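You operate a simulated robot arm through the tools that you are given. There is no shell and no other tool.

You are at the controls of a simulated two-armed robot. One attempt, no reset.

## Task
Open the vent, move the white pot onto the green disc, then unlock and lift the sash.
Fine: the blue catch locks the sash; the cream slider goes to AIR. Set down upright: white pot.

Only the result counts: the job must be done as asked and must still hold three seconds after the hand-in. Knocking over, shifting, dropping, spilling or breaking anything else fails it.

## Robot
Two 6-joint arms with two-finger parallel grippers on one trunk, on a base that drives. Base frame: it is fixed to the floor where the robot stands at the start and does not move with it; the origin is under the middle of the robot, x ahead of it, y to its left, z up. Units: m, degrees, N and s.
The left shoulder is at the start at [0.05, 0.17, 1.2], the right one opposite. Each reaches about 1.092 m from its shoulder. Places, roughly: black hook [-3, -0.3, 1.1]; black strip [-3.1, 0.1, 1]; blue catch [-3.1, 0.4, 1.2]; blue pot [-2.75, -0.75, 1]; cream slider [-3.1, -0.3, 1]; green grip [-3.1, 0.3, 1.4]; top of the green disc [-2.8, -0.1, 0.9]; white hook [-3, 1, 1.1]; white pot [-2.75, 0.5, 1]; window sash [-3.1, 0.7, 1.2]. Payload 1.57 kg a hand.
The tool frame of a hand sits at the grasp point between the pads (the TCP): z along the fingers, y along the line on which they close. The tips reach 0.03 m beyond it. The gripper opens to 0.08 m. The fingers are 0.017 m wide and 0.012 m thick; the gripper's body (0.04 by 0.082 m) begins 0.08 m behind the TCP.
Orientation is told as [roll, pitch, yaw] about the base's x, y, z axes, in that order, counted from this pose: with the fingers straight down and closing along the base's y, the tool's x points along the base's -x, its y along +y and its z along -z.

## Interface
- The arms move only by the tool drive_tool. It takes "left_targets", "right_targets" or both (then of equal length, played together; a hand with none holds still); each is a list of rows, each a list of 6 numbers: the shift along the tool's x, y, z in units of 50 mm (1.0 is 50 mm), then the turn, a rotation vector about the tool's x, y, z in units of 4 degrees (1.0 is 4 degrees). In form: [[tx, ty, tz, wx, wy, wz], ...]. A call has 1 to 20 rows; each row shifts and turns the commanded pose from where the row before left it, along the tool's axes as they then stand. "left_grip" and "right_grip" are, for a hand that has rows, the opening, from 0 (shut) to 1 (fully open), set as the call begins (left out, the last holds). A call with a number of a shift or a turn outside -1 to 1 is refused whole. Rows are played at 5 a second. More than 0.05 m and 8.6 degrees between two rows, or a gripper value outside its range, and nothing of the call is played. A pose out of reach is approached as far as the arm can. The call stops where the force on the tool passes 40 N (or 10 N more than at its start, if that is more) or the arm is blocked; 0.2 s more then pass. The fingers move at their own pace (about 0.072 m/s each) and stop on an object; they squeeze with about 34 N. The grip force told is the motor's: it shows also when the fingers shut on nothing. Time passes only in rows, and 0.2 s behind the last, so rows that do not move let the fingers close. The reply holds the time, the measured pose of the TCP, the force on the tool along the base axes, the opening and the grip force, in the units named above and with some noise, with the torque about the TCP (base axes, N m) and any sound that the robot's microphone picked up, and new pictures: "show" is both (left out), scene, wrist or none (wrist: the cameras of the hands that moved).
- Cameras (640 x 400 px; columns grow to the right, rows downward): "scene" is now at [0.0404, -0.0133, 1.7747]; the picture's right is [-0.14, -0.99, 0.00], its down [-0.69, 0.10, -0.71] and it looks along [0.71, -0.10, -0.70] (base axes); focal length 283 px, centre (320, 200). "left" rides on the left gripper at [0.072, 0.007, -0.122] in its tool frame; the picture's right is [-0.09, 1.00, 0.00], its down [-0.84, -0.08, -0.54] and it looks along [-0.54, -0.05, 0.84] (tool axes); focal length 238 px, centre (320, 200). "right" rides on the right gripper at [0.072, -0.007, -0.122] in its tool frame; the picture's right is [0.09, 1.00, 0.00], its down [-0.84, 0.08, -0.54] and it looks along [-0.54, 0.05, 0.84] (tool axes); focal length 238 px, centre (320, 200). There is no depth. A picture from a camera that has moved, and an enlarged one, comes with that camera's place and axes in the base frame and with its lens.
- slide_trunk(by): slides the trunk up (or, below 0, down) by that many m; the arms and the scene camera ride with it, the base frame stays. It gives what a move gives, with no picture.
- roll_base(legs): drives the robot by 1 to 6 legs, each [ahead, left, turn to the left] in m, m and degrees, along the robot's own axes; the way and the turn of a leg run together, so that a leg with both is an arc; at most 1.5 m and 180 degrees a leg. The arms and the cameras ride along, it lands a little off, and it stops where it bumps. It gives what a move gives, and a new picture of the scene camera.
- aim_head(pan, tilt): turns the head with the scene camera to pan (to the left, within 86 degrees either way) and tilt (down, from -29 to 69), counted from straight ahead of the robot. It gives what a move gives, and a new picture of the scene camera.
- enlarge(camera, box): a new picture of the part [left, top, right, bottom] of that camera's present view, enlarged. No time passes.
- sign_off(): hands the job in; it is judged then, once.

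Nothing tells you exact positions but the pictures and the camera data. Unless the task says otherwise, let go and move clear before handing in.

The tools are called after ">>>" as a command line: name --argument value ..., lists and objects as JSON in quotes. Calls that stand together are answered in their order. drive_tool: Moves the arms, as the interface text tells. Its arguments: {"type":"object","properties":{"left_targets":{"type":"array"},"left_grip":{"type":"number"},"right_targets":{"type":"array"},"right_grip":{"type":"number"},"show":{"type":"string","enum":["both","scene","wrist","none"]}},"required":[]} The other tools are called the same way: slide_trunk (by) slides the trunk up or down; roll_base (legs) drives the base; aim_head (pan, tilt) turns the head that bears the scene camera; enlarge (camera, box) takes an enlarged picture of a part of a camera's view; sign_off () hands the job in.

At the start:

```text
t: 0.0
left_position: [0.6463, 0.2301, 1.089]
left_ee_rot: [-0.1, 0.1, 0.0]
left_contact_force: [-0.7, -1.7, 0.3]
left_ft_torque: [-0.01, -0.04, 0.02]
left_width: 0.08
left_finger_force: 0.1
right_position: [0.6879, -0.2229, 1.0906]
right_ee_rot: [0.1, 0.0, -0.1]
right_contact_force: [-0.2, -0.8, 0.1]
right_ft_torque: [-0.01, -0.02, 0.03]
right_width: 0.0802
right_finger_force: 0.1
trunk travel left (down, up): [-0.815, 0.155]
robot x, y, heading: [0.001, -0.0033, 0.1]
head pan, tilt: [-7.9, 44.5]
```

scene: 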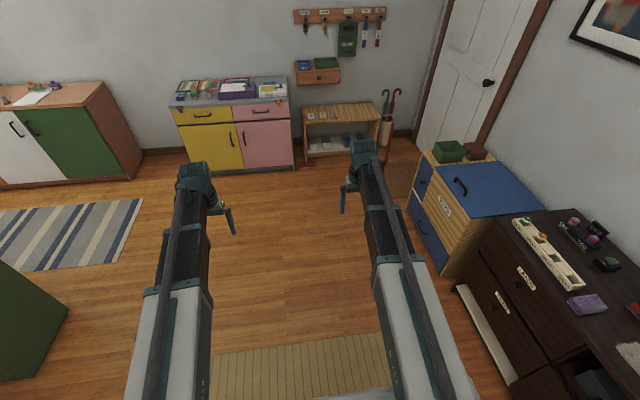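
right: 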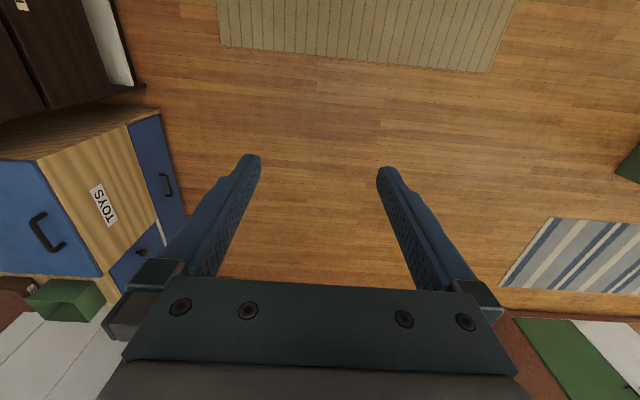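
left: 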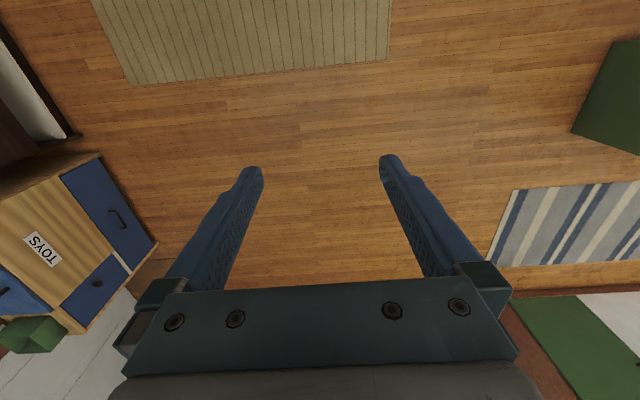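

I see the room ahead of the robot; the window and its sill should be behind me (x ≈ -3). I look to the sides first to check that turning round is clear.

>>> aim_head --pan 86 --tilt 35

>>> aim_head --pan -86 --tilt 35

```text
t: 1.7
left_position: [0.6466, 0.2289, 1.09]
left_ee_rot: [0.0, 0.0, 0.0]
left_contact_force: [0.4, 0.0, 0.5]
left_ft_torque: [-0.03, -0.04, -0.02]
left_width: 0.0801
left_finger_force: 0.1
right_position: [0.6876, -0.2243, 1.0899]
right_ee_rot: [0.1, 0.0, 0.0]
right_contact_force: [-0.2, 0.1, -0.5]
right_ft_torque: [-0.01, 0.01, -0.01]
right_width: 0.0798
right_finger_force: 0.0
trunk travel left (down, up): [-0.815, 0.155]
robot x, y, heading: [-0.001, 0.0, 0.1]
head pan, tilt: [85.9, 35.0]
camera scene: at [-0.0343, 0.0857, 1.7889], right [1.0, -0.07, 0.0], down [-0.04, -0.57, -0.82], along [0.06, 0.82, -0.57], focal length 283 px, centre (320, 200)
```

scene: 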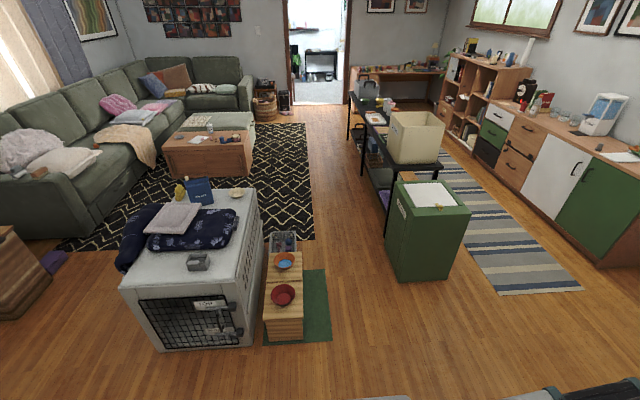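

```text
t: 4.3
left_position: [0.6471, 0.2292, 1.0898]
left_ee_rot: [0.0, 0.0, 0.0]
left_contact_force: [0.4, -0.7, -0.4]
left_ft_torque: [0.01, 0.01, 0.01]
left_width: 0.0798
left_finger_force: 0.1
right_position: [0.6869, -0.2227, 1.0892]
right_ee_rot: [0.1, 0.0, -0.1]
right_contact_force: [-0.2, 0.1, 0.2]
right_ft_torque: [0.01, -0.01, 0.01]
right_width: 0.0803
right_finger_force: 0.1
trunk travel left (down, up): [-0.815, 0.155]
robot x, y, heading: [-0.0042, -0.002, -0.2]
head pan, tilt: [-85.9, 35.0]
camera scene: at [-0.0343, -0.0899, 1.7889], right [-1.0, -0.07, 0.0], down [-0.04, 0.57, -0.82], along [0.06, -0.82, -0.57], focal length 283 px, centre (320, 200)
```

scene: 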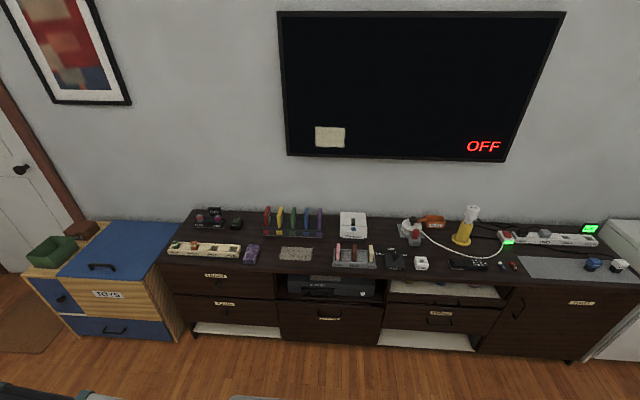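

The left side is clear for more than a metre, so I turn left in place by 180° and look at the window.

>>> roll_base --legs '[[0, 0, 180]]'

>>> aim_head --pan 0 --tilt 20

```text
t: 12.0
left_position: [-0.6531, -0.2077, 1.0898]
left_ee_rot: [0.0, 0.1, 178.2]
left_contact_force: [0.7, -0.5, -0.7]
left_ft_torque: [-0.01, 0.0, 0.03]
left_width: 0.0802
left_finger_force: 0.0
right_position: [-0.6798, 0.2444, 1.0904]
right_ee_rot: [0.1, 0.0, 178.1]
right_contact_force: [0.6, 0.1, 0.3]
right_ft_torque: [0.0, 0.02, 0.0]
right_width: 0.08
right_finger_force: 0.1
trunk travel left (down, up): [-0.815, 0.155]
robot x, y, heading: [-0.0002, -0.0015, 178.2]
head pan, tilt: [-85.9, 35.0]
camera scene: at [0.0357, 0.0845, 1.7889], right [1.0, 0.04, 0.0], down [0.02, -0.57, -0.82], along [-0.03, 0.82, -0.57], focal length 283 px, centre (320, 200)
```

scene: 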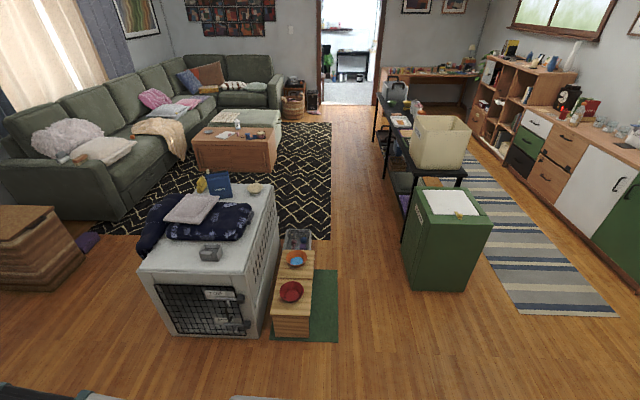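

```text
t: 13.6
left_position: [-0.6539, -0.2084, 1.09]
left_ee_rot: [0.0, 0.1, 178.1]
left_contact_force: [0.2, -0.3, 1.2]
left_ft_torque: [-0.01, -0.03, -0.01]
left_width: 0.0797
left_finger_force: 0.0
right_position: [-0.6803, 0.2455, 1.0896]
right_ee_rot: [0.0, 0.0, 178.1]
right_contact_force: [-0.4, 0.7, 1.3]
right_ft_torque: [-0.01, 0.01, 0.0]
right_width: 0.0801
right_finger_force: 0.1
trunk travel left (down, up): [-0.815, 0.155]
robot x, y, heading: [0.0007, -0.0013, 178.0]
head pan, tilt: [0.0, 20.0]
camera scene: at [-0.054, -0.0003, 1.8127], right [0.03, 1.0, 0.0], down [0.34, -0.01, -0.94], along [-0.94, 0.03, -0.34], focal length 283 px, centre (320, 200)
```

scene: 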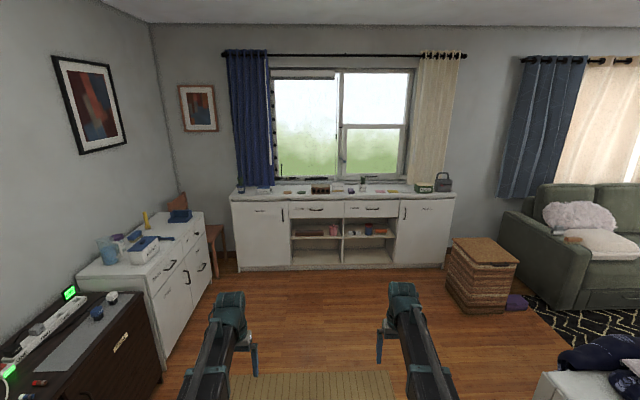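

>>> enlarge --camera "scene" --box '[215, 40, 475, 202]'

```text
2.46 times, centred on (345, 121) of scene
camera zoom: at [-0.054, -0.0003, 1.8127], right [0.03, 1.0, 0.0], down [0.34, -0.01, -0.94], along [-0.94, 0.03, -0.34], focal length 697 px, centre (258, 394)
```

zoom: 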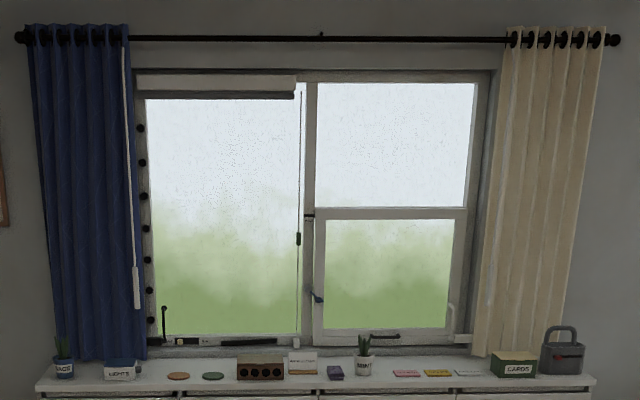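

The window with the vent strip (left), white pot with plant (in front of the right sash) and disc are in view. I drive nearer, keeping clear of the counter for now.

>>> roll_base --legs '[[0, 0, 1.9], [1.45, -0.15, 0]]'

>>> aim_head --pan 0 --tilt 25

>>> enlarge --camera "scene" --box '[120, 60, 520, 310]'

```text
t: 21.3
left_position: [-2.1257, -0.0213, 1.09]
left_ee_rot: [0.0, 0.0, 177.5]
left_contact_force: [-0.3, -0.2, 0.2]
left_ft_torque: [0.01, -0.04, 0.0]
left_width: 0.0799
left_finger_force: 0.0
right_position: [-2.1487, 0.4317, 1.0886]
right_ee_rot: [0.0, 0.0, 177.6]
right_contact_force: [0.2, 0.2, 0.2]
right_ft_torque: [0.01, -0.01, -0.03]
right_width: 0.08
right_finger_force: 0.0
trunk travel left (down, up): [-0.815, 0.155]
robot x, y, heading: [-1.4753, 0.1851, 177.5]
head pan, tilt: [0.0, 20.0]
camera scene: at [-1.5243, 0.1813, 1.8127], right [0.04, 1.0, 0.0], down [0.34, -0.01, -0.94], along [-0.94, 0.04, -0.34], focal length 283 px, centre (320, 200)
```

scene: 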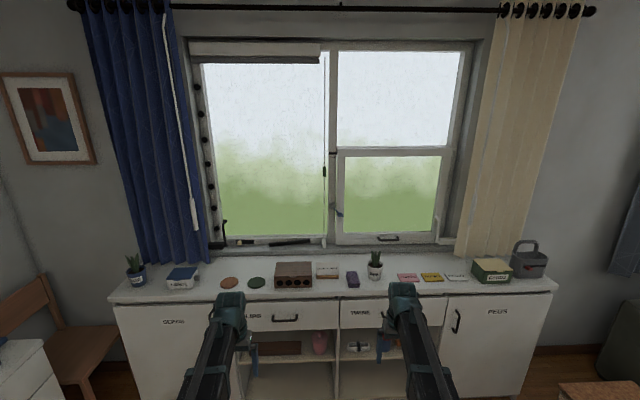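

```text
t: 21.9
left_position: [-2.1244, -0.0205, 1.0899]
left_ee_rot: [0.1, -0.1, 177.7]
left_contact_force: [-0.4, -0.5, 0.3]
left_ft_torque: [0.02, 0.0, 0.01]
left_width: 0.0798
left_finger_force: 0.1
right_position: [-2.1477, 0.432, 1.0892]
right_ee_rot: [0.0, 0.0, 177.6]
right_contact_force: [-0.2, 1.0, 0.0]
right_ft_torque: [-0.02, 0.0, 0.0]
right_width: 0.0801
right_finger_force: 0.2
trunk travel left (down, up): [-0.815, 0.155]
robot x, y, heading: [-1.4713, 0.1807, 177.6]
head pan, tilt: [0.0, 25.0]
camera scene: at [-1.5229, 0.1812, 1.8047], right [0.04, 1.0, 0.0], down [0.42, -0.02, -0.91], along [-0.91, 0.04, -0.42], focal length 283 px, centre (320, 200)
```

scene: 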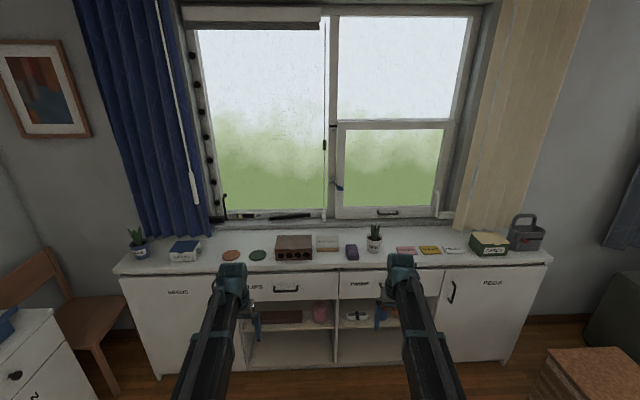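

```text
1.60 times, centred on (320, 185) of scene
camera zoom: at [-1.5229, 0.1812, 1.8047], right [0.04, 1.0, 0.0], down [0.42, -0.02, -0.91], along [-0.91, 0.04, -0.42], focal length 453 px, centre (320, 224)
```

zoom: 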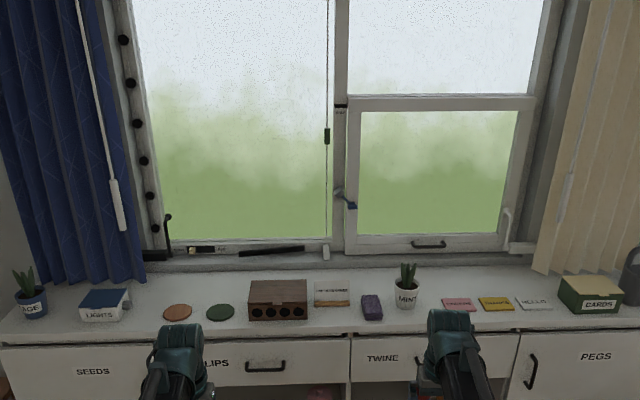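

>>> enlarge --camera "scene" --box '[190, 190, 350, 290]'

>>> enlarge --camera "scene" --box '[310, 150, 470, 250]'

```text
4.00 times, centred on (270, 240) of scene
camera zoom: at [-1.5229, 0.1812, 1.8047], right [0.04, 1.0, 0.0], down [0.42, -0.02, -0.91], along [-0.91, 0.04, -0.42], focal length 1132 px, centre (520, 40)
```

zoom: 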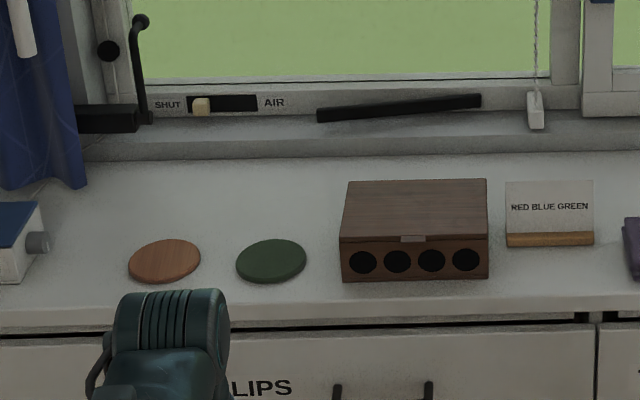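

```text
4.00 times, centred on (390, 200) of scene
camera zoom: at [-1.5229, 0.1812, 1.8047], right [0.04, 1.0, 0.0], down [0.42, -0.02, -0.91], along [-0.91, 0.04, -0.42], focal length 1132 px, centre (40, 200)
```

zoom: 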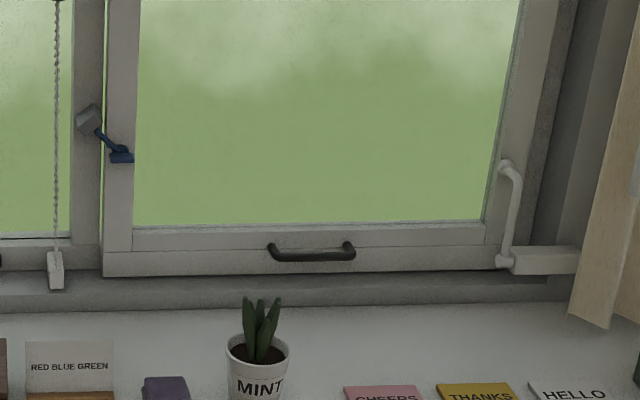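

The MINT pot is the white pot (about [-2.75, 0.52]), green disc at about [-2.79, -0.10], the cream slider at its SHUT end at about y = -0.25, z = 0.97. I raise the trunk a bit for clearance and drive closer.

>>> slide_trunk --by 0.1

>>> roll_base --legs '[[0.5, 0.0, 2.4]]'

>>> aim_head --pan 0 --tilt 45

```text
t: 23.3
left_position: [-2.1252, -0.0207, 1.1897]
left_ee_rot: [-0.1, -0.1, 177.5]
left_contact_force: [0.3, 0.7, -0.6]
left_ft_torque: [0.0, 0.0, -0.01]
left_width: 0.08
left_finger_force: 0.0
right_position: [-2.1479, 0.4324, 1.1904]
right_ee_rot: [0.0, -0.1, 177.6]
right_contact_force: [-0.2, 0.1, 0.4]
right_ft_torque: [-0.01, 0.01, 0.02]
right_width: 0.0801
right_finger_force: 0.0
trunk travel left (down, up): [-0.915, 0.055]
robot x, y, heading: [-1.47, 0.1878, 177.5]
head pan, tilt: [0.0, 25.0]
```

```text
t: 26.2
left_position: [-2.6183, -0.034, 1.1888]
left_ee_rot: [0.0, 0.0, 179.6]
left_contact_force: [-0.6, 0.1, -0.3]
left_ft_torque: [0.01, -0.04, -0.01]
left_width: 0.0799
left_finger_force: 0.0
right_position: [-2.66, 0.4184, 1.1887]
right_ee_rot: [0.0, -0.1, 179.8]
right_contact_force: [0.8, 0.2, 0.1]
right_ft_torque: [0.0, -0.01, 0.0]
right_width: 0.0799
right_finger_force: 0.0
trunk travel left (down, up): [-0.915, 0.055]
robot x, y, heading: [-1.9694, 0.1917, 179.6]
head pan, tilt: [0.0, 25.0]
camera scene: at [-2.0249, 0.1908, 1.9046], right [0.0, 1.0, 0.0], down [0.42, 0.0, -0.91], along [-0.91, 0.0, -0.42], focal length 283 px, centre (320, 200)
```

scene: 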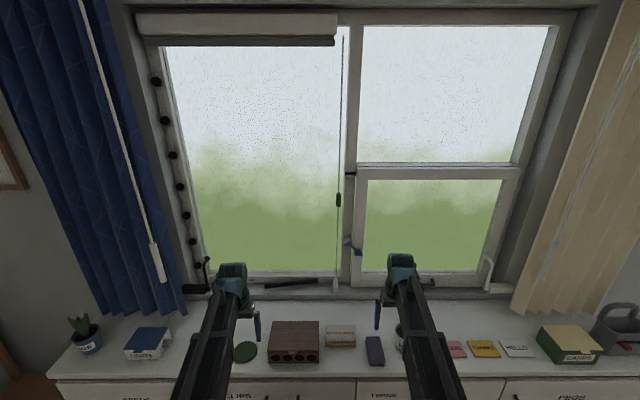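

```text
t: 27.0
left_position: [-2.6188, -0.0338, 1.189]
left_ee_rot: [0.1, 0.0, 179.7]
left_contact_force: [-0.5, -0.3, 0.1]
left_ft_torque: [0.01, 0.05, 0.02]
left_width: 0.0802
left_finger_force: 0.1
right_position: [-2.6574, 0.4182, 1.1903]
right_ee_rot: [0.0, 0.0, 179.7]
right_contact_force: [-0.1, 0.3, 0.3]
right_ft_torque: [0.03, 0.01, 0.02]
right_width: 0.0797
right_finger_force: 0.0
trunk travel left (down, up): [-0.915, 0.055]
robot x, y, heading: [-1.9678, 0.1958, 179.9]
head pan, tilt: [0.0, 45.0]
camera scene: at [-2.0132, 0.1908, 1.8741], right [0.0, 1.0, 0.0], down [0.71, 0.0, -0.71], along [-0.71, 0.0, -0.71], focal length 283 px, centre (320, 200)
```

scene: 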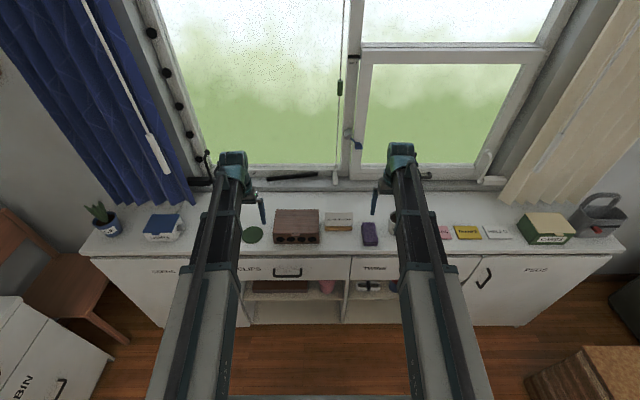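

The counter edge lies at about x = -2.65, so I can roll 0.2 m closer safely, then inspect with the wrist cameras.

>>> roll_base --legs '[[0.2, 0.0, 0]]'

>>> drive_tool --left_targets '[[0, 0, 0, 0, 0, 0]]' --right_targets '[[0, 0, 0, 0, 0, 0]]' --show "both"

```text
t: 28.6
left_position: [-2.818, -0.037, 1.1899]
left_ee_rot: [0.1, -0.1, 179.9]
left_contact_force: [-0.6, 0.2, -0.4]
left_ft_torque: [0.0, -0.01, -0.01]
left_width: 0.0801
left_finger_force: 0.2
right_position: [-2.8588, 0.4178, 1.1881]
right_ee_rot: [-0.1, 0.0, 179.9]
right_contact_force: [0.3, 0.3, -0.3]
right_ft_torque: [0.01, -0.01, -0.02]
right_width: 0.0802
right_finger_force: 0.0
trunk travel left (down, up): [-0.915, 0.055]
robot x, y, heading: [-2.1706, 0.1932, 179.8]
head pan, tilt: [0.0, 45.0]
camera scene: at [-2.2137, 0.1913, 1.874], right [0.0, 1.0, 0.0], down [0.71, 0.0, -0.71], along [-0.71, 0.0, -0.71], focal length 283 px, centre (320, 200)
```

scene: 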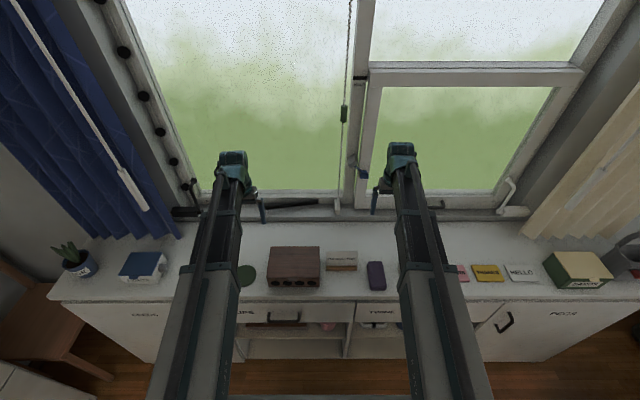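

```text
t: 29.0
left_position: [-2.8165, -0.0355, 1.1893]
left_ee_rot: [0.0, 0.0, 179.9]
left_contact_force: [-0.5, 0.1, 0.0]
left_ft_torque: [-0.01, -0.03, -0.02]
left_width: 0.08
left_finger_force: 0.1
right_position: [-2.8568, 0.4172, 1.1914]
right_ee_rot: [0.0, 0.1, 180.0]
right_contact_force: [-0.3, 0.1, -0.7]
right_ft_torque: [-0.01, -0.04, 0.01]
right_width: 0.08
right_finger_force: 0.0
trunk travel left (down, up): [-0.915, 0.055]
robot x, y, heading: [-2.1692, 0.1926, 180.2]
head pan, tilt: [0.0, 45.0]
camera scene: at [-2.2122, 0.1913, 1.874], right [0.0, 1.0, 0.0], down [0.71, 0.0, -0.71], along [-0.71, 0.0, -0.71], focal length 283 px, centre (320, 200)
camera right: at [-2.7857, 0.4226, 1.3121], right [0.09, -1.0, 0.0], down [-0.84, -0.08, 0.54], along [-0.54, -0.05, -0.84], focal length 238 px, centre (320, 200)
camera left: at [-2.7451, -0.0428, 1.3111], right [-0.09, -1.0, 0.0], down [-0.84, 0.08, 0.54], along [-0.54, 0.05, -0.84], focal length 238 px, centre (320, 200)
```

scene: 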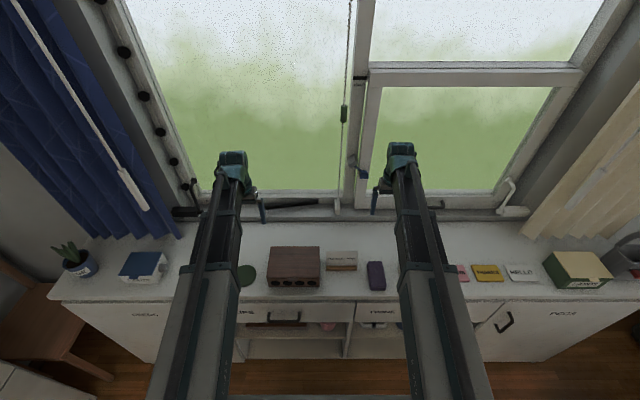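
right: 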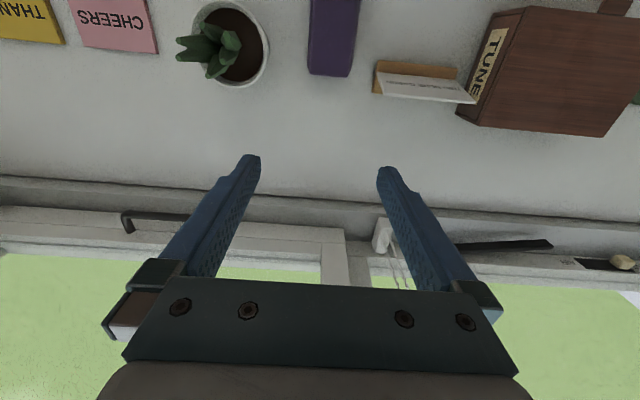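
left: 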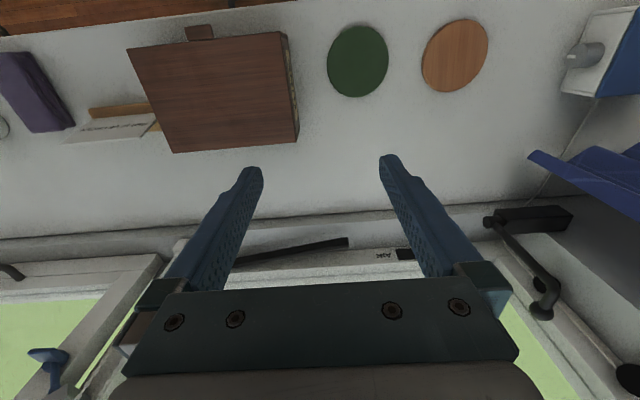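

The vent, discs and pot are clearly visible. I start with the left hand: shift to y ≈ -0.24 and pitch its fingers 44° forward toward the vent slider.

>>> drive_tool --left_targets '[[0, 1, 0, 0, -1, 0], [0, 1, 0, 0, -1, 0], [0, 1, 0, 0, -1, 0], [0, 1, 0, 0, -1, 0], [0, 0, 0, 0, -1, 0], [0, 0, 0, 0, -1, 0], [0, 0, 0, 0, -1, 0], [0, 0, 0, 0, -1, 0], [0, 0, 0, 0, -1, 0], [0, 0, 0, 0, -1, 0], [0, 0, 0, 0, -1, 0]]' --left_grip 0.5 --show "both"

```text
t: 31.4
left_position: [-2.8168, -0.2342, 1.2519]
left_ee_rot: [0.1, -44.1, 179.9]
left_contact_force: [0.0, 0.5, 0.4]
left_ft_torque: [-0.02, 0.01, 0.03]
left_width: 0.0402
left_finger_force: 0.1
left hand out of reach, approached as far as the arm can: row 3, 4, 5, 6, 7, 8, 9, 10, 11
right_position: [-2.8568, 0.4184, 1.19]
right_ee_rot: [0.0, -0.1, 179.9]
right_contact_force: [-0.3, 0.4, 0.7]
right_ft_torque: [-0.01, -0.01, 0.01]
right_width: 0.0801
right_finger_force: 0.2
trunk travel left (down, up): [-0.915, 0.055]
robot x, y, heading: [-2.1723, 0.1949, 180.0]
head pan, tilt: [0.0, 45.0]
camera scene: at [-2.2115, 0.1913, 1.8741], right [0.0, 1.0, 0.0], down [0.71, 0.0, -0.71], along [-0.71, 0.0, -0.71], focal length 283 px, centre (320, 200)
camera left: at [-2.6811, -0.2425, 1.289], right [-0.07, -1.0, 0.06], down [-0.22, 0.08, 0.97], along [-0.97, 0.05, -0.23], focal length 238 px, centre (320, 200)
```

scene: 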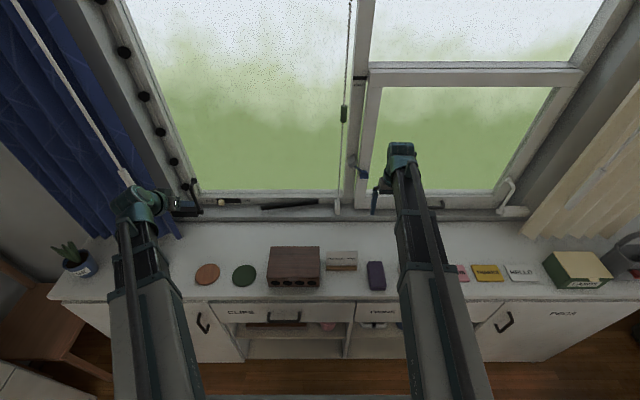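
left: 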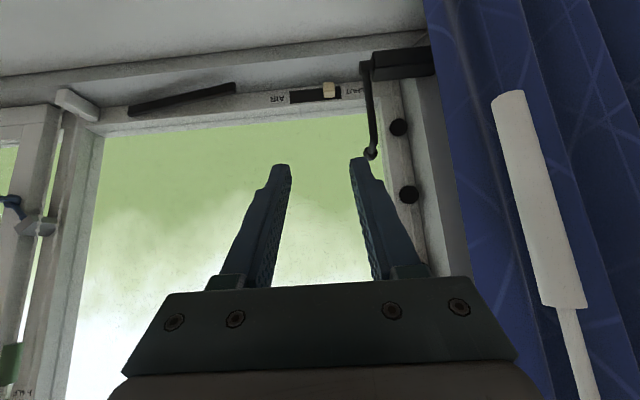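

>>> enlarge --camera "left" --box '[240, 40, 440, 165]'

>>> drive_tool --left_targets '[[0, 0.1, 0.8, 0, 0, 0], [0, 0.1, 0.8, 0, 0, 0], [0, 0.1, 0.8, 0, 0, 0], [0, 0, 0.8, 0, 0, 0]]' --show "wrist"

```text
3.20 times, centred on (340, 102) of left
camera zoom: at [-2.6811, -0.2425, 1.289], right [-0.07, -1.0, 0.06], down [-0.22, 0.08, 0.97], along [-0.97, 0.05, -0.23], focal length 763 px, centre (256, 512)
```

zoom: 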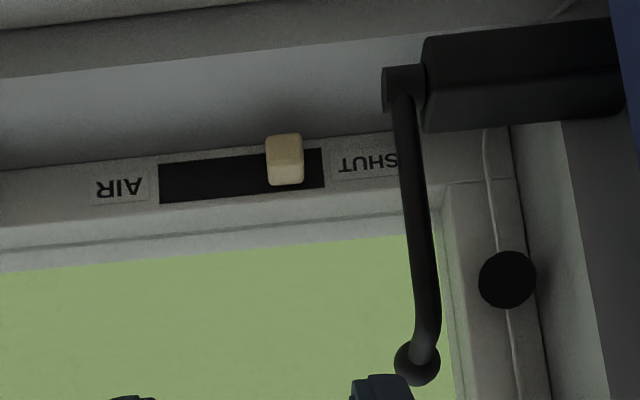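

```text
t: 32.4
left_position: [-2.93, -0.2496, 1.2514]
left_ee_rot: [0.0, -43.8, 180.0]
left_contact_force: [-0.1, 0.2, -0.3]
left_ft_torque: [0.01, -0.02, 0.0]
left_width: 0.0403
left_finger_force: 0.0
left hand out of reach, approached as far as the arm can: row 1, 2, 3, 4
right_position: [-2.8579, 0.418, 1.1896]
right_ee_rot: [0.0, 0.1, 179.9]
right_contact_force: [-0.3, 0.1, 0.4]
right_ft_torque: [-0.01, -0.01, -0.02]
right_width: 0.0802
right_finger_force: 0.1
trunk travel left (down, up): [-0.915, 0.055]
robot x, y, heading: [-2.1698, 0.1939, 180.1]
head pan, tilt: [0.0, 45.0]
camera left: at [-2.7937, -0.2583, 1.2886], right [-0.07, -1.0, 0.06], down [-0.23, 0.08, 0.97], along [-0.97, 0.05, -0.23], focal length 238 px, centre (320, 200)
```

left: 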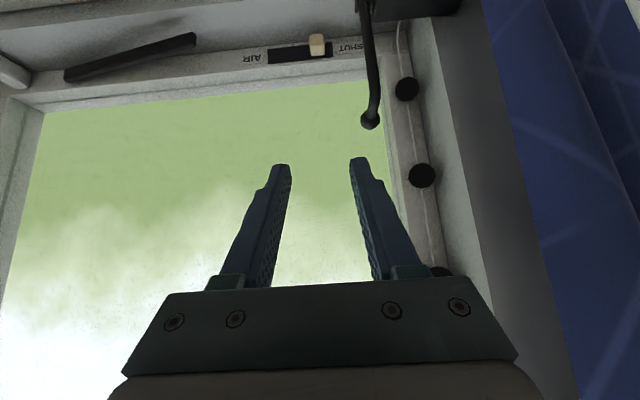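

The slider's place is confirmed (y ≈ -0.254, z ≈ 0.972). The arm can't get lower with this pitch, so I'll raise the right hand out of the way, then lower the trunk.

>>> drive_tool --right_targets '[[0, 0, -1, 0, 0, 0], [0, 0, -1, 0, 0, 0], [0, 0, -1, 0, 0, 0], [0, 0, -1, 0, 0, 0]]' --show "none"

>>> aim_head --pan 15 --tilt 45

```text
t: 33.4
left_position: [-2.9294, -0.2508, 1.2506]
left_ee_rot: [0.0, -43.9, 179.9]
left_contact_force: [0.2, -0.3, 0.2]
left_ft_torque: [0.0, 0.0, 0.02]
left_width: 0.04
left_finger_force: 0.1
right_position: [-2.857, 0.4169, 1.1906]
right_ee_rot: [0.1, 0.0, 180.0]
right_contact_force: [0.8, 0.3, -0.4]
right_ft_torque: [-0.01, 0.04, -0.03]
right_width: 0.0801
right_finger_force: 0.0
right hand out of reach, approached as far as the arm can: row 1, 2, 3, 4
trunk travel left (down, up): [-0.915, 0.055]
robot x, y, heading: [-2.1709, 0.1929, 179.7]
head pan, tilt: [0.0, 45.0]
```

```text
t: 34.2
left_position: [-2.9288, -0.2499, 1.2514]
left_ee_rot: [0.0, -43.9, 179.9]
left_contact_force: [-0.1, 0.0, 0.2]
left_ft_torque: [0.0, 0.02, -0.03]
left_width: 0.0402
left_finger_force: 0.1
right_position: [-2.8568, 0.4168, 1.1896]
right_ee_rot: [0.0, 0.0, 179.9]
right_contact_force: [0.1, -0.7, 0.0]
right_ft_torque: [0.0, 0.0, 0.01]
right_width: 0.0798
right_finger_force: 0.0
trunk travel left (down, up): [-0.915, 0.055]
robot x, y, heading: [-2.1711, 0.1952, 179.8]
head pan, tilt: [15.0, 45.0]
camera scene: at [-2.2091, 0.1702, 1.874], right [-0.26, 0.97, 0.0], down [0.68, 0.18, -0.71], along [-0.68, -0.18, -0.71], focal length 283 px, centre (320, 200)
```

scene: 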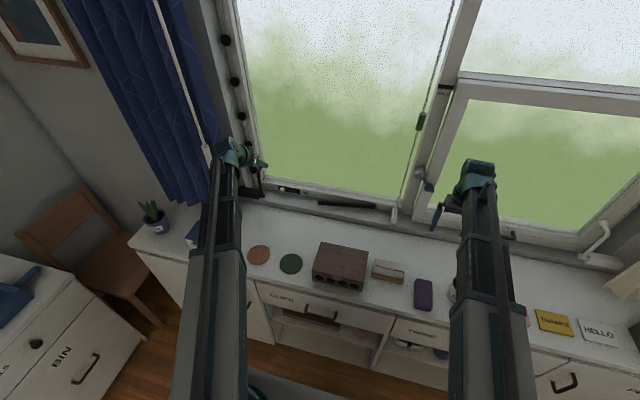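

Both arms evidently move in a plane at shoulder height, so height is set with the trunk (and pitch). I pitch the right hand level so it stays well above the counter things when I lower the trunk.

>>> drive_tool --right_targets '[[0, 0, 0, 0, -1, 0], [0, 0, 0, 0, -1, 0], [0, 0, 0, 0, -1, 0], [0, 0, 0, 0, -1, 0], [0, 0, 0, 0, -1, 0], [0, 0, 0, 0, -1, 0], [0, 0, 0, 0, -1, 0], [0, 0, 0, 0, -1, 0], [0, 0, 0, 0, -1, 0], [0, 0, 0, 0, -1, 0], [0, 0, 0, 0, -1, 0], [0, 0, 0, 0, -1, 0], [0, 0, 0, 0, -1, 0], [0, 0, 0, 0, -1, 0], [0, 0, 0, 0, -1, 0], [0, 0, 0, 0, -1, 0], [0, 0, 0, 0, -1, 0], [0, 0, 0, 0, -1, 0], [0, 0, 0, 0, -1, 0], [0, 0, 0, 0, -1, 0]]' --show "none"

>>> drive_tool --right_targets '[[0, 0, 0, 0, -1, 0], [0, 0, 0, 0, -1, 0], [0, 0, 0, 0, -0.5, 0]]' --show "both"

```text
t: 38.4
left_position: [-2.9295, -0.2498, 1.2528]
left_ee_rot: [-0.1, -43.9, 179.9]
left_contact_force: [-0.3, 0.1, 0.0]
left_ft_torque: [-0.03, -0.01, -0.03]
left_width: 0.0401
left_finger_force: 0.1
right_position: [-2.8581, 0.4207, 1.3713]
right_ee_rot: [-0.1, -79.9, 180.0]
right_contact_force: [0.0, 0.7, -0.3]
right_ft_torque: [-0.03, 0.02, 0.0]
right_width: 0.0801
right_finger_force: 0.1
right hand out of reach, approached as far as the arm can: row 3, 4, 5, 6, 7, 8, 9, 10, 11, 12, 13, 14, 15, 16, 17, 18, 19, 20
trunk travel left (down, up): [-0.915, 0.055]
robot x, y, heading: [-2.174, 0.1935, 179.9]
head pan, tilt: [15.0, 45.0]
```

```text
t: 39.2
left_position: [-2.9284, -0.2507, 1.2512]
left_ee_rot: [-0.1, -43.9, 179.9]
left_contact_force: [-0.1, 0.0, -0.2]
left_ft_torque: [0.0, -0.02, 0.02]
left_width: 0.0401
left_finger_force: 0.1
right_position: [-2.8584, 0.4187, 1.4032]
right_ee_rot: [-2.4, -88.6, -177.4]
right_contact_force: [-0.3, -0.8, -0.7]
right_ft_torque: [-0.01, 0.0, 0.02]
right_width: 0.08
right_finger_force: 0.1
right hand out of reach, approached as far as the arm can: row 1, 2, 3
trunk travel left (down, up): [-0.915, 0.055]
robot x, y, heading: [-2.1694, 0.1943, 179.8]
head pan, tilt: [15.0, 45.0]
camera scene: at [-2.209, 0.1701, 1.874], right [-0.26, 0.97, 0.0], down [0.68, 0.18, -0.71], along [-0.68, -0.18, -0.71], focal length 283 px, centre (320, 200)
camera right: at [-2.736, 0.4248, 1.3359], right [0.01, -1.0, -0.09], down [0.52, -0.08, 0.85], along [-0.85, -0.05, 0.52], focal length 238 px, centre (320, 200)
```

scene: 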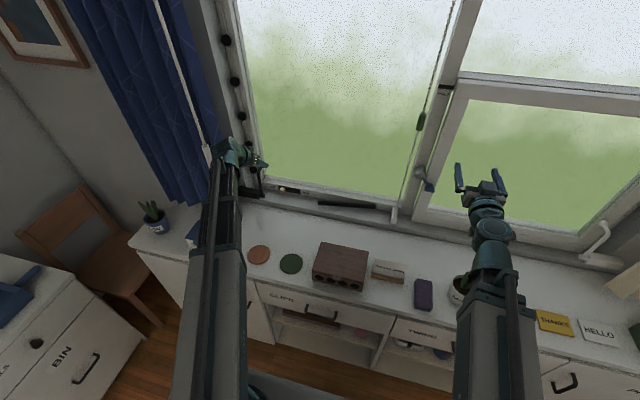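
right: 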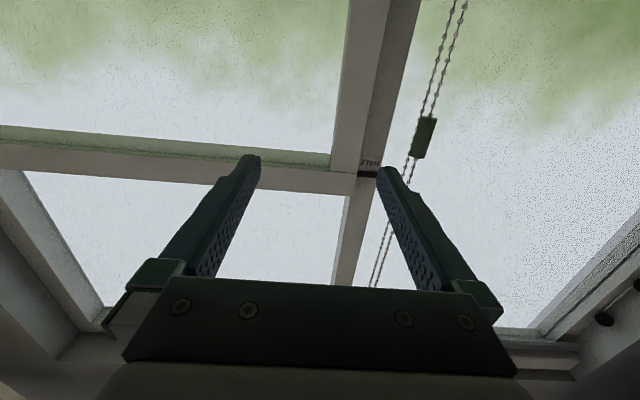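

>>> slide_trunk --by -0.2

>>> drive_tool --left_targets '[[0, 0, 0, 0, 0, 0]]' --show "both"

```text
t: 41.4
left_position: [-2.9284, -0.2504, 1.0513]
left_ee_rot: [0.0, -43.9, 179.9]
left_contact_force: [1.8, 0.9, 0.2]
left_ft_torque: [0.04, 0.02, 0.01]
left_width: 0.04
left_finger_force: 0.0
right_position: [-2.8601, 0.42, 1.2041]
right_ee_rot: [-0.6, -88.5, -179.1]
right_contact_force: [0.1, -0.4, -0.5]
right_ft_torque: [-0.01, -0.01, -0.05]
right_width: 0.0802
right_finger_force: 0.1
trunk travel left (down, up): [-0.715, 0.255]
robot x, y, heading: [-2.169, 0.1939, 180.2]
head pan, tilt: [15.0, 45.0]
```

```text
t: 41.8
left_position: [-2.9286, -0.2504, 1.0509]
left_ee_rot: [0.0, -43.9, 179.9]
left_contact_force: [0.1, -0.5, -0.3]
left_ft_torque: [0.0, 0.0, -0.02]
left_width: 0.0402
left_finger_force: 0.0
right_position: [-2.8598, 0.4189, 1.2042]
right_ee_rot: [-0.7, -88.5, -179.1]
right_contact_force: [-0.2, 0.4, -0.1]
right_ft_torque: [-0.01, -0.02, -0.01]
right_width: 0.08
right_finger_force: 0.2
trunk travel left (down, up): [-0.715, 0.255]
robot x, y, heading: [-2.1697, 0.1915, 180.1]
head pan, tilt: [15.0, 45.0]
camera scene: at [-2.209, 0.1702, 1.6741], right [-0.26, 0.97, 0.0], down [0.68, 0.18, -0.71], along [-0.68, -0.18, -0.71], focal length 283 px, centre (320, 200)
camera left: at [-2.7927, -0.2582, 1.0889], right [-0.07, -1.0, 0.06], down [-0.23, 0.08, 0.97], along [-0.97, 0.05, -0.23], focal length 238 px, centre (320, 200)
```

scene: 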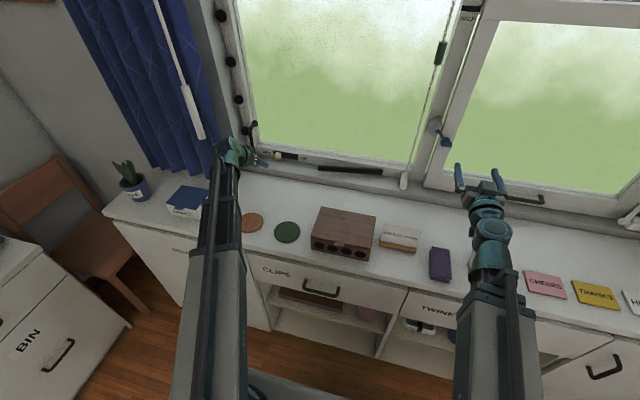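
left: 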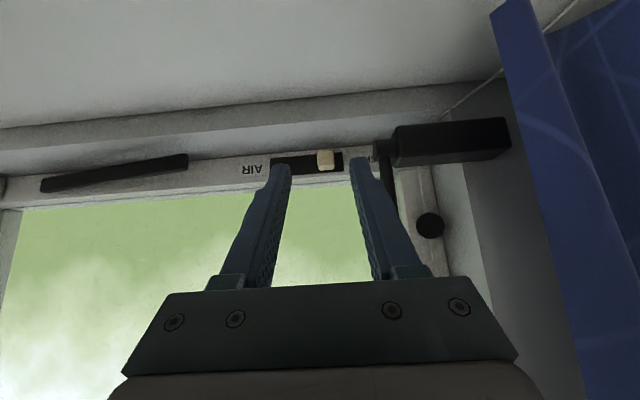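

>>> enlarge --camera "left" --box '[240, 100, 440, 225]'

>>> slide_trunk --by -0.065

>>> drive_tool --left_targets '[[0, 0, 0, 0, 0, 0]]' --show "wrist"

>>> enlarge --camera "left" --box '[240, 100, 440, 225]'

```text
3.20 times, centred on (340, 162) of left
camera zoom: at [-2.7927, -0.2582, 1.0889], right [-0.07, -1.0, 0.06], down [-0.23, 0.08, 0.97], along [-0.97, 0.05, -0.23], focal length 763 px, centre (256, 320)
```

zoom: 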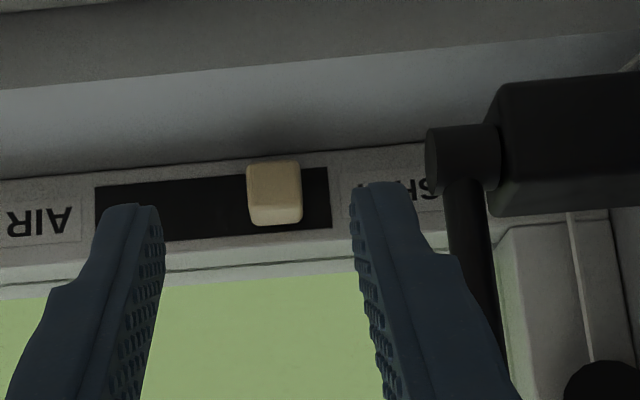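

```text
t: 42.8
left_position: [-2.9284, -0.2514, 0.9856]
left_ee_rot: [-0.1, -43.9, 179.9]
left_contact_force: [0.2, 0.0, 0.3]
left_ft_torque: [0.04, 0.03, 0.02]
left_width: 0.0401
left_finger_force: 0.1
right_position: [-2.8594, 0.4187, 1.1398]
right_ee_rot: [-0.7, -88.5, -179.3]
right_contact_force: [0.1, -0.2, 0.8]
right_ft_torque: [0.0, -0.02, 0.01]
right_width: 0.0802
right_finger_force: 0.1
trunk travel left (down, up): [-0.65, 0.32]
robot x, y, heading: [-2.1666, 0.1908, 180.1]
head pan, tilt: [15.0, 45.0]
```

```text
t: 43.2
left_position: [-2.9282, -0.2493, 0.986]
left_ee_rot: [0.0, -43.9, 179.9]
left_contact_force: [-0.5, 0.0, 0.0]
left_ft_torque: [0.02, 0.02, -0.03]
left_width: 0.04
left_finger_force: 0.0
right_position: [-2.8593, 0.4181, 1.1386]
right_ee_rot: [-0.7, -88.6, -179.1]
right_contact_force: [-0.5, 0.8, -0.8]
right_ft_torque: [0.01, 0.01, -0.03]
right_width: 0.08
right_finger_force: 0.1
trunk travel left (down, up): [-0.65, 0.32]
robot x, y, heading: [-2.1702, 0.1933, 179.9]
head pan, tilt: [15.0, 45.0]
camera left: at [-2.7927, -0.2582, 1.0239], right [-0.07, -1.0, 0.06], down [-0.23, 0.08, 0.97], along [-0.97, 0.05, -0.23], focal length 238 px, centre (320, 200)
```

left: 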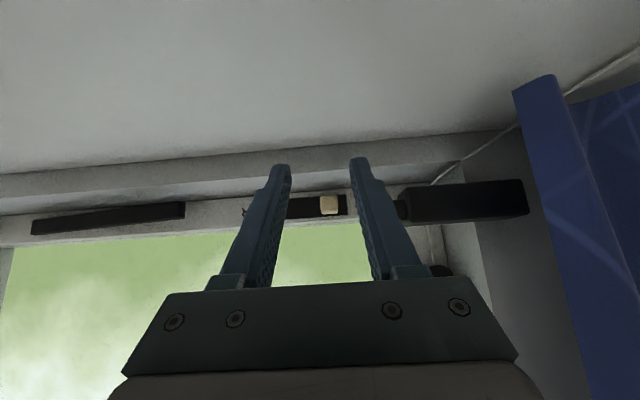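

```text
3.20 times, centred on (340, 162) of left
camera zoom: at [-2.7927, -0.2582, 1.0239], right [-0.07, -1.0, 0.06], down [-0.23, 0.08, 0.97], along [-0.97, 0.05, -0.23], focal length 763 px, centre (256, 320)
```

zoom: 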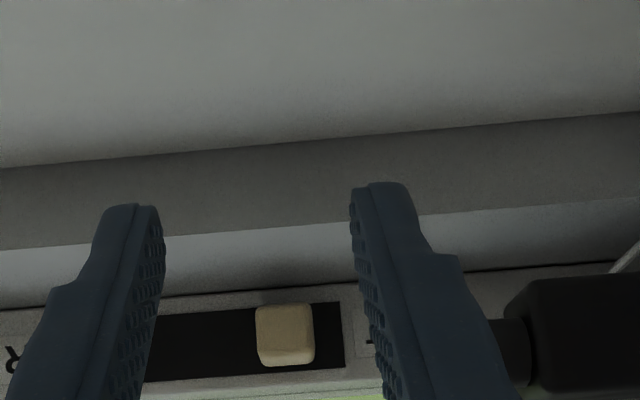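

The knob sits at about [-3.105, -0.254, 0.956], 24 mm wide. I lower a touch, straddle it with the left fingers (40 mm open) and advance carefully.

>>> slide_trunk --by -0.008

>>> drive_tool --left_targets '[[-0.719, 0.09, 0.695, 0, 0, 0], [-0.719, 0, 0.695, 0, 0, 0], [-0.35, 0, 0.34, 0, 0, 0]]' --show "wrist"

>>> enlarge --camera "left" --box '[240, 100, 440, 225]'

```text
t: 43.8
left_position: [-2.9291, -0.2508, 0.9791]
left_ee_rot: [0.0, -44.0, 179.9]
left_contact_force: [0.8, 0.3, -0.3]
left_ft_torque: [0.01, -0.03, -0.02]
left_width: 0.0399
left_finger_force: 0.1
right_position: [-2.8587, 0.4183, 1.1319]
right_ee_rot: [-0.8, -88.5, -179.2]
right_contact_force: [-0.5, 0.0, 0.2]
right_ft_torque: [-0.02, -0.03, -0.01]
right_width: 0.08
right_finger_force: 0.0
trunk travel left (down, up): [-0.642, 0.328]
robot x, y, heading: [-2.1693, 0.1916, 180.1]
head pan, tilt: [15.0, 45.0]
```

```text
refused: row 1 steps farther than a row can; nothing moved
```

```text
3.20 times, centred on (340, 162) of left
camera zoom: at [-2.7926, -0.2582, 1.0159], right [-0.07, -1.0, 0.06], down [-0.23, 0.08, 0.97], along [-0.97, 0.05, -0.23], focal length 763 px, centre (256, 320)
```

zoom: 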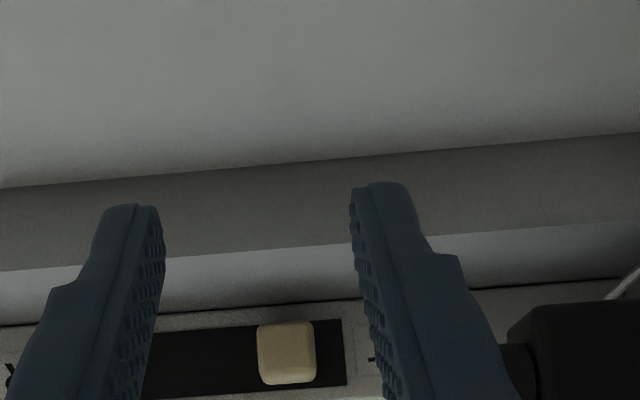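

>>> drive_tool --left_targets '[[-0.64, 0.08, 0.62, 0, 0, 0], [-0.64, 0, 0.62, 0, 0, 0], [-0.54, 0, 0.52, 0, 0, 0]]' --show "wrist"

>>> enlarge --camera "left" --box '[240, 100, 440, 225]'

```text
t: 44.6
left_position: [-3.0571, -0.2553, 0.9769]
left_ee_rot: [0.1, -43.8, 179.8]
left_contact_force: [-0.4, -0.4, 0.0]
left_ft_torque: [0.0, 0.04, 0.03]
left_width: 0.0401
left_finger_force: 0.0
right_position: [-2.8602, 0.4186, 1.1307]
right_ee_rot: [-0.8, -88.4, -179.0]
right_contact_force: [-0.1, 0.5, -0.5]
right_ft_torque: [0.01, 0.0, 0.03]
right_width: 0.0802
right_finger_force: 0.1
trunk travel left (down, up): [-0.642, 0.328]
robot x, y, heading: [-2.1692, 0.1921, 179.9]
head pan, tilt: [15.0, 45.0]
camera left: at [-2.9204, -0.2639, 1.0156], right [-0.07, -1.0, 0.06], down [-0.23, 0.08, 0.97], along [-0.97, 0.05, -0.23], focal length 238 px, centre (320, 200)
```

left: 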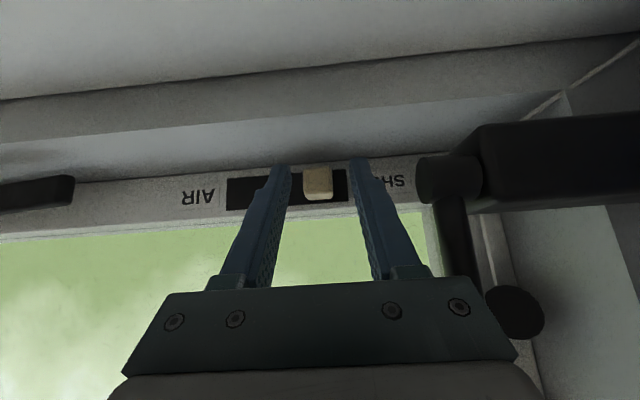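

```text
3.20 times, centred on (340, 162) of left
camera zoom: at [-2.9204, -0.2639, 1.0156], right [-0.07, -1.0, 0.06], down [-0.23, 0.08, 0.97], along [-0.97, 0.05, -0.23], focal length 763 px, centre (256, 320)
```

zoom: 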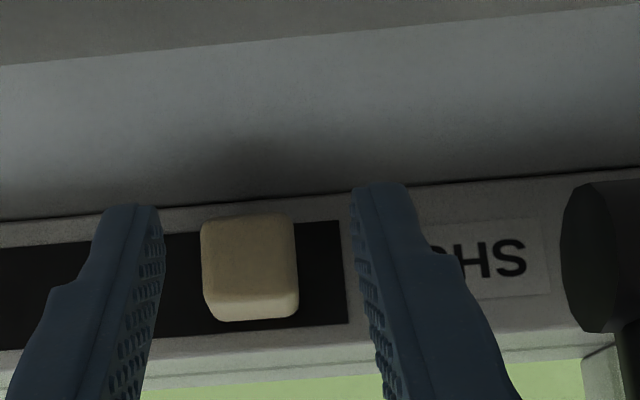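

>>> drive_tool --left_targets '[[-0.24, 0, 0.23, 0, 0, 0], [-0.24, 0, 0.23, 0, 0, 0], [0, 0, 0, 0, 0, 0]]' --show "wrist"

>>> enlarge --camera "left" --box '[220, 100, 420, 225]'

```text
t: 45.4
left_position: [-3.089, -0.2552, 0.9778]
left_ee_rot: [0.0, -43.9, 179.9]
left_contact_force: [0.2, 0.2, 0.1]
left_ft_torque: [-0.02, -0.04, -0.01]
left_width: 0.0399
left_finger_force: 0.0
right_position: [-2.859, 0.4194, 1.1311]
right_ee_rot: [-0.6, -88.4, -179.1]
right_contact_force: [0.8, -0.3, -0.4]
right_ft_torque: [0.0, -0.02, 0.02]
right_width: 0.0801
right_finger_force: 0.1
trunk travel left (down, up): [-0.642, 0.328]
robot x, y, heading: [-2.1675, 0.1935, 180.1]
head pan, tilt: [15.0, 45.0]
camera left: at [-2.9532, -0.2622, 1.0159], right [-0.07, -1.0, 0.06], down [-0.23, 0.08, 0.97], along [-0.97, 0.05, -0.23], focal length 238 px, centre (320, 200)
```

left: 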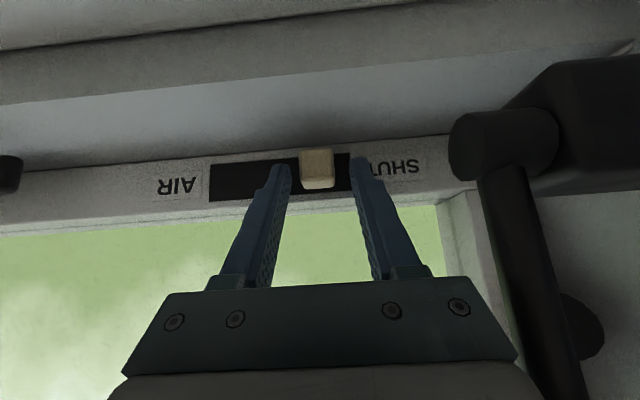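

```text
3.20 times, centred on (320, 162) of left
camera zoom: at [-2.9532, -0.2622, 1.0159], right [-0.07, -1.0, 0.06], down [-0.23, 0.08, 0.97], along [-0.97, 0.05, -0.23], focal length 763 px, centre (320, 320)
```

zoom: 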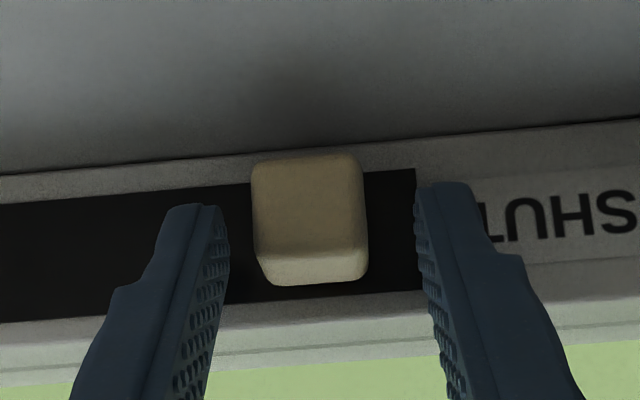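

>>> drive_tool --left_targets '[[-0.09, 0, 0.085, 0, 0, 0], [-0.09, 0, 0.085, 0, 0, 0], [0, 0, 0, 0, 0, 0]]' --show "none"

>>> enlarge --camera "left" --box '[220, 100, 420, 225]'

```text
t: 46.2
left_position: [-3.0977, -0.2557, 0.9785]
left_ee_rot: [-0.1, -43.7, 180.0]
left_contact_force: [22.3, 0.7, -8.2]
left_ft_torque: [0.07, -0.55, 0.42]
left_width: 0.0389
left_finger_force: 0.0
right_position: [-2.8581, 0.4181, 1.1322]
right_ee_rot: [-1.4, -88.5, -178.4]
right_contact_force: [-0.9, -0.7, 0.0]
right_ft_torque: [-0.01, -0.01, 0.01]
right_width: 0.08
right_finger_force: 0.1
trunk travel left (down, up): [-0.642, 0.328]
robot x, y, heading: [-2.1693, 0.1994, 180.0]
head pan, tilt: [15.0, 45.0]
```

```text
3.20 times, centred on (320, 162) of left
camera zoom: at [-2.9621, -0.2629, 1.0163], right [-0.07, -1.0, 0.06], down [-0.23, 0.08, 0.97], along [-0.97, 0.05, -0.23], focal length 763 px, centre (320, 320)
```

zoom: 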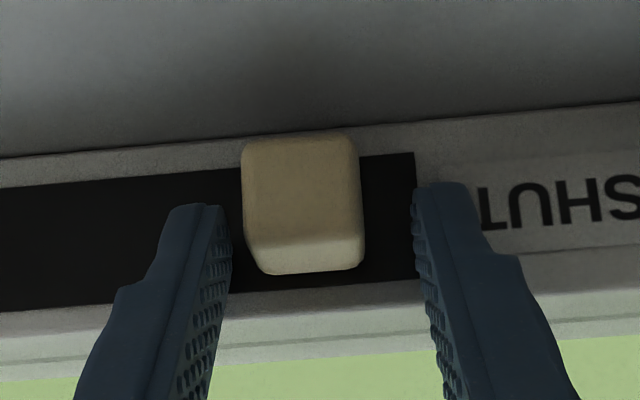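

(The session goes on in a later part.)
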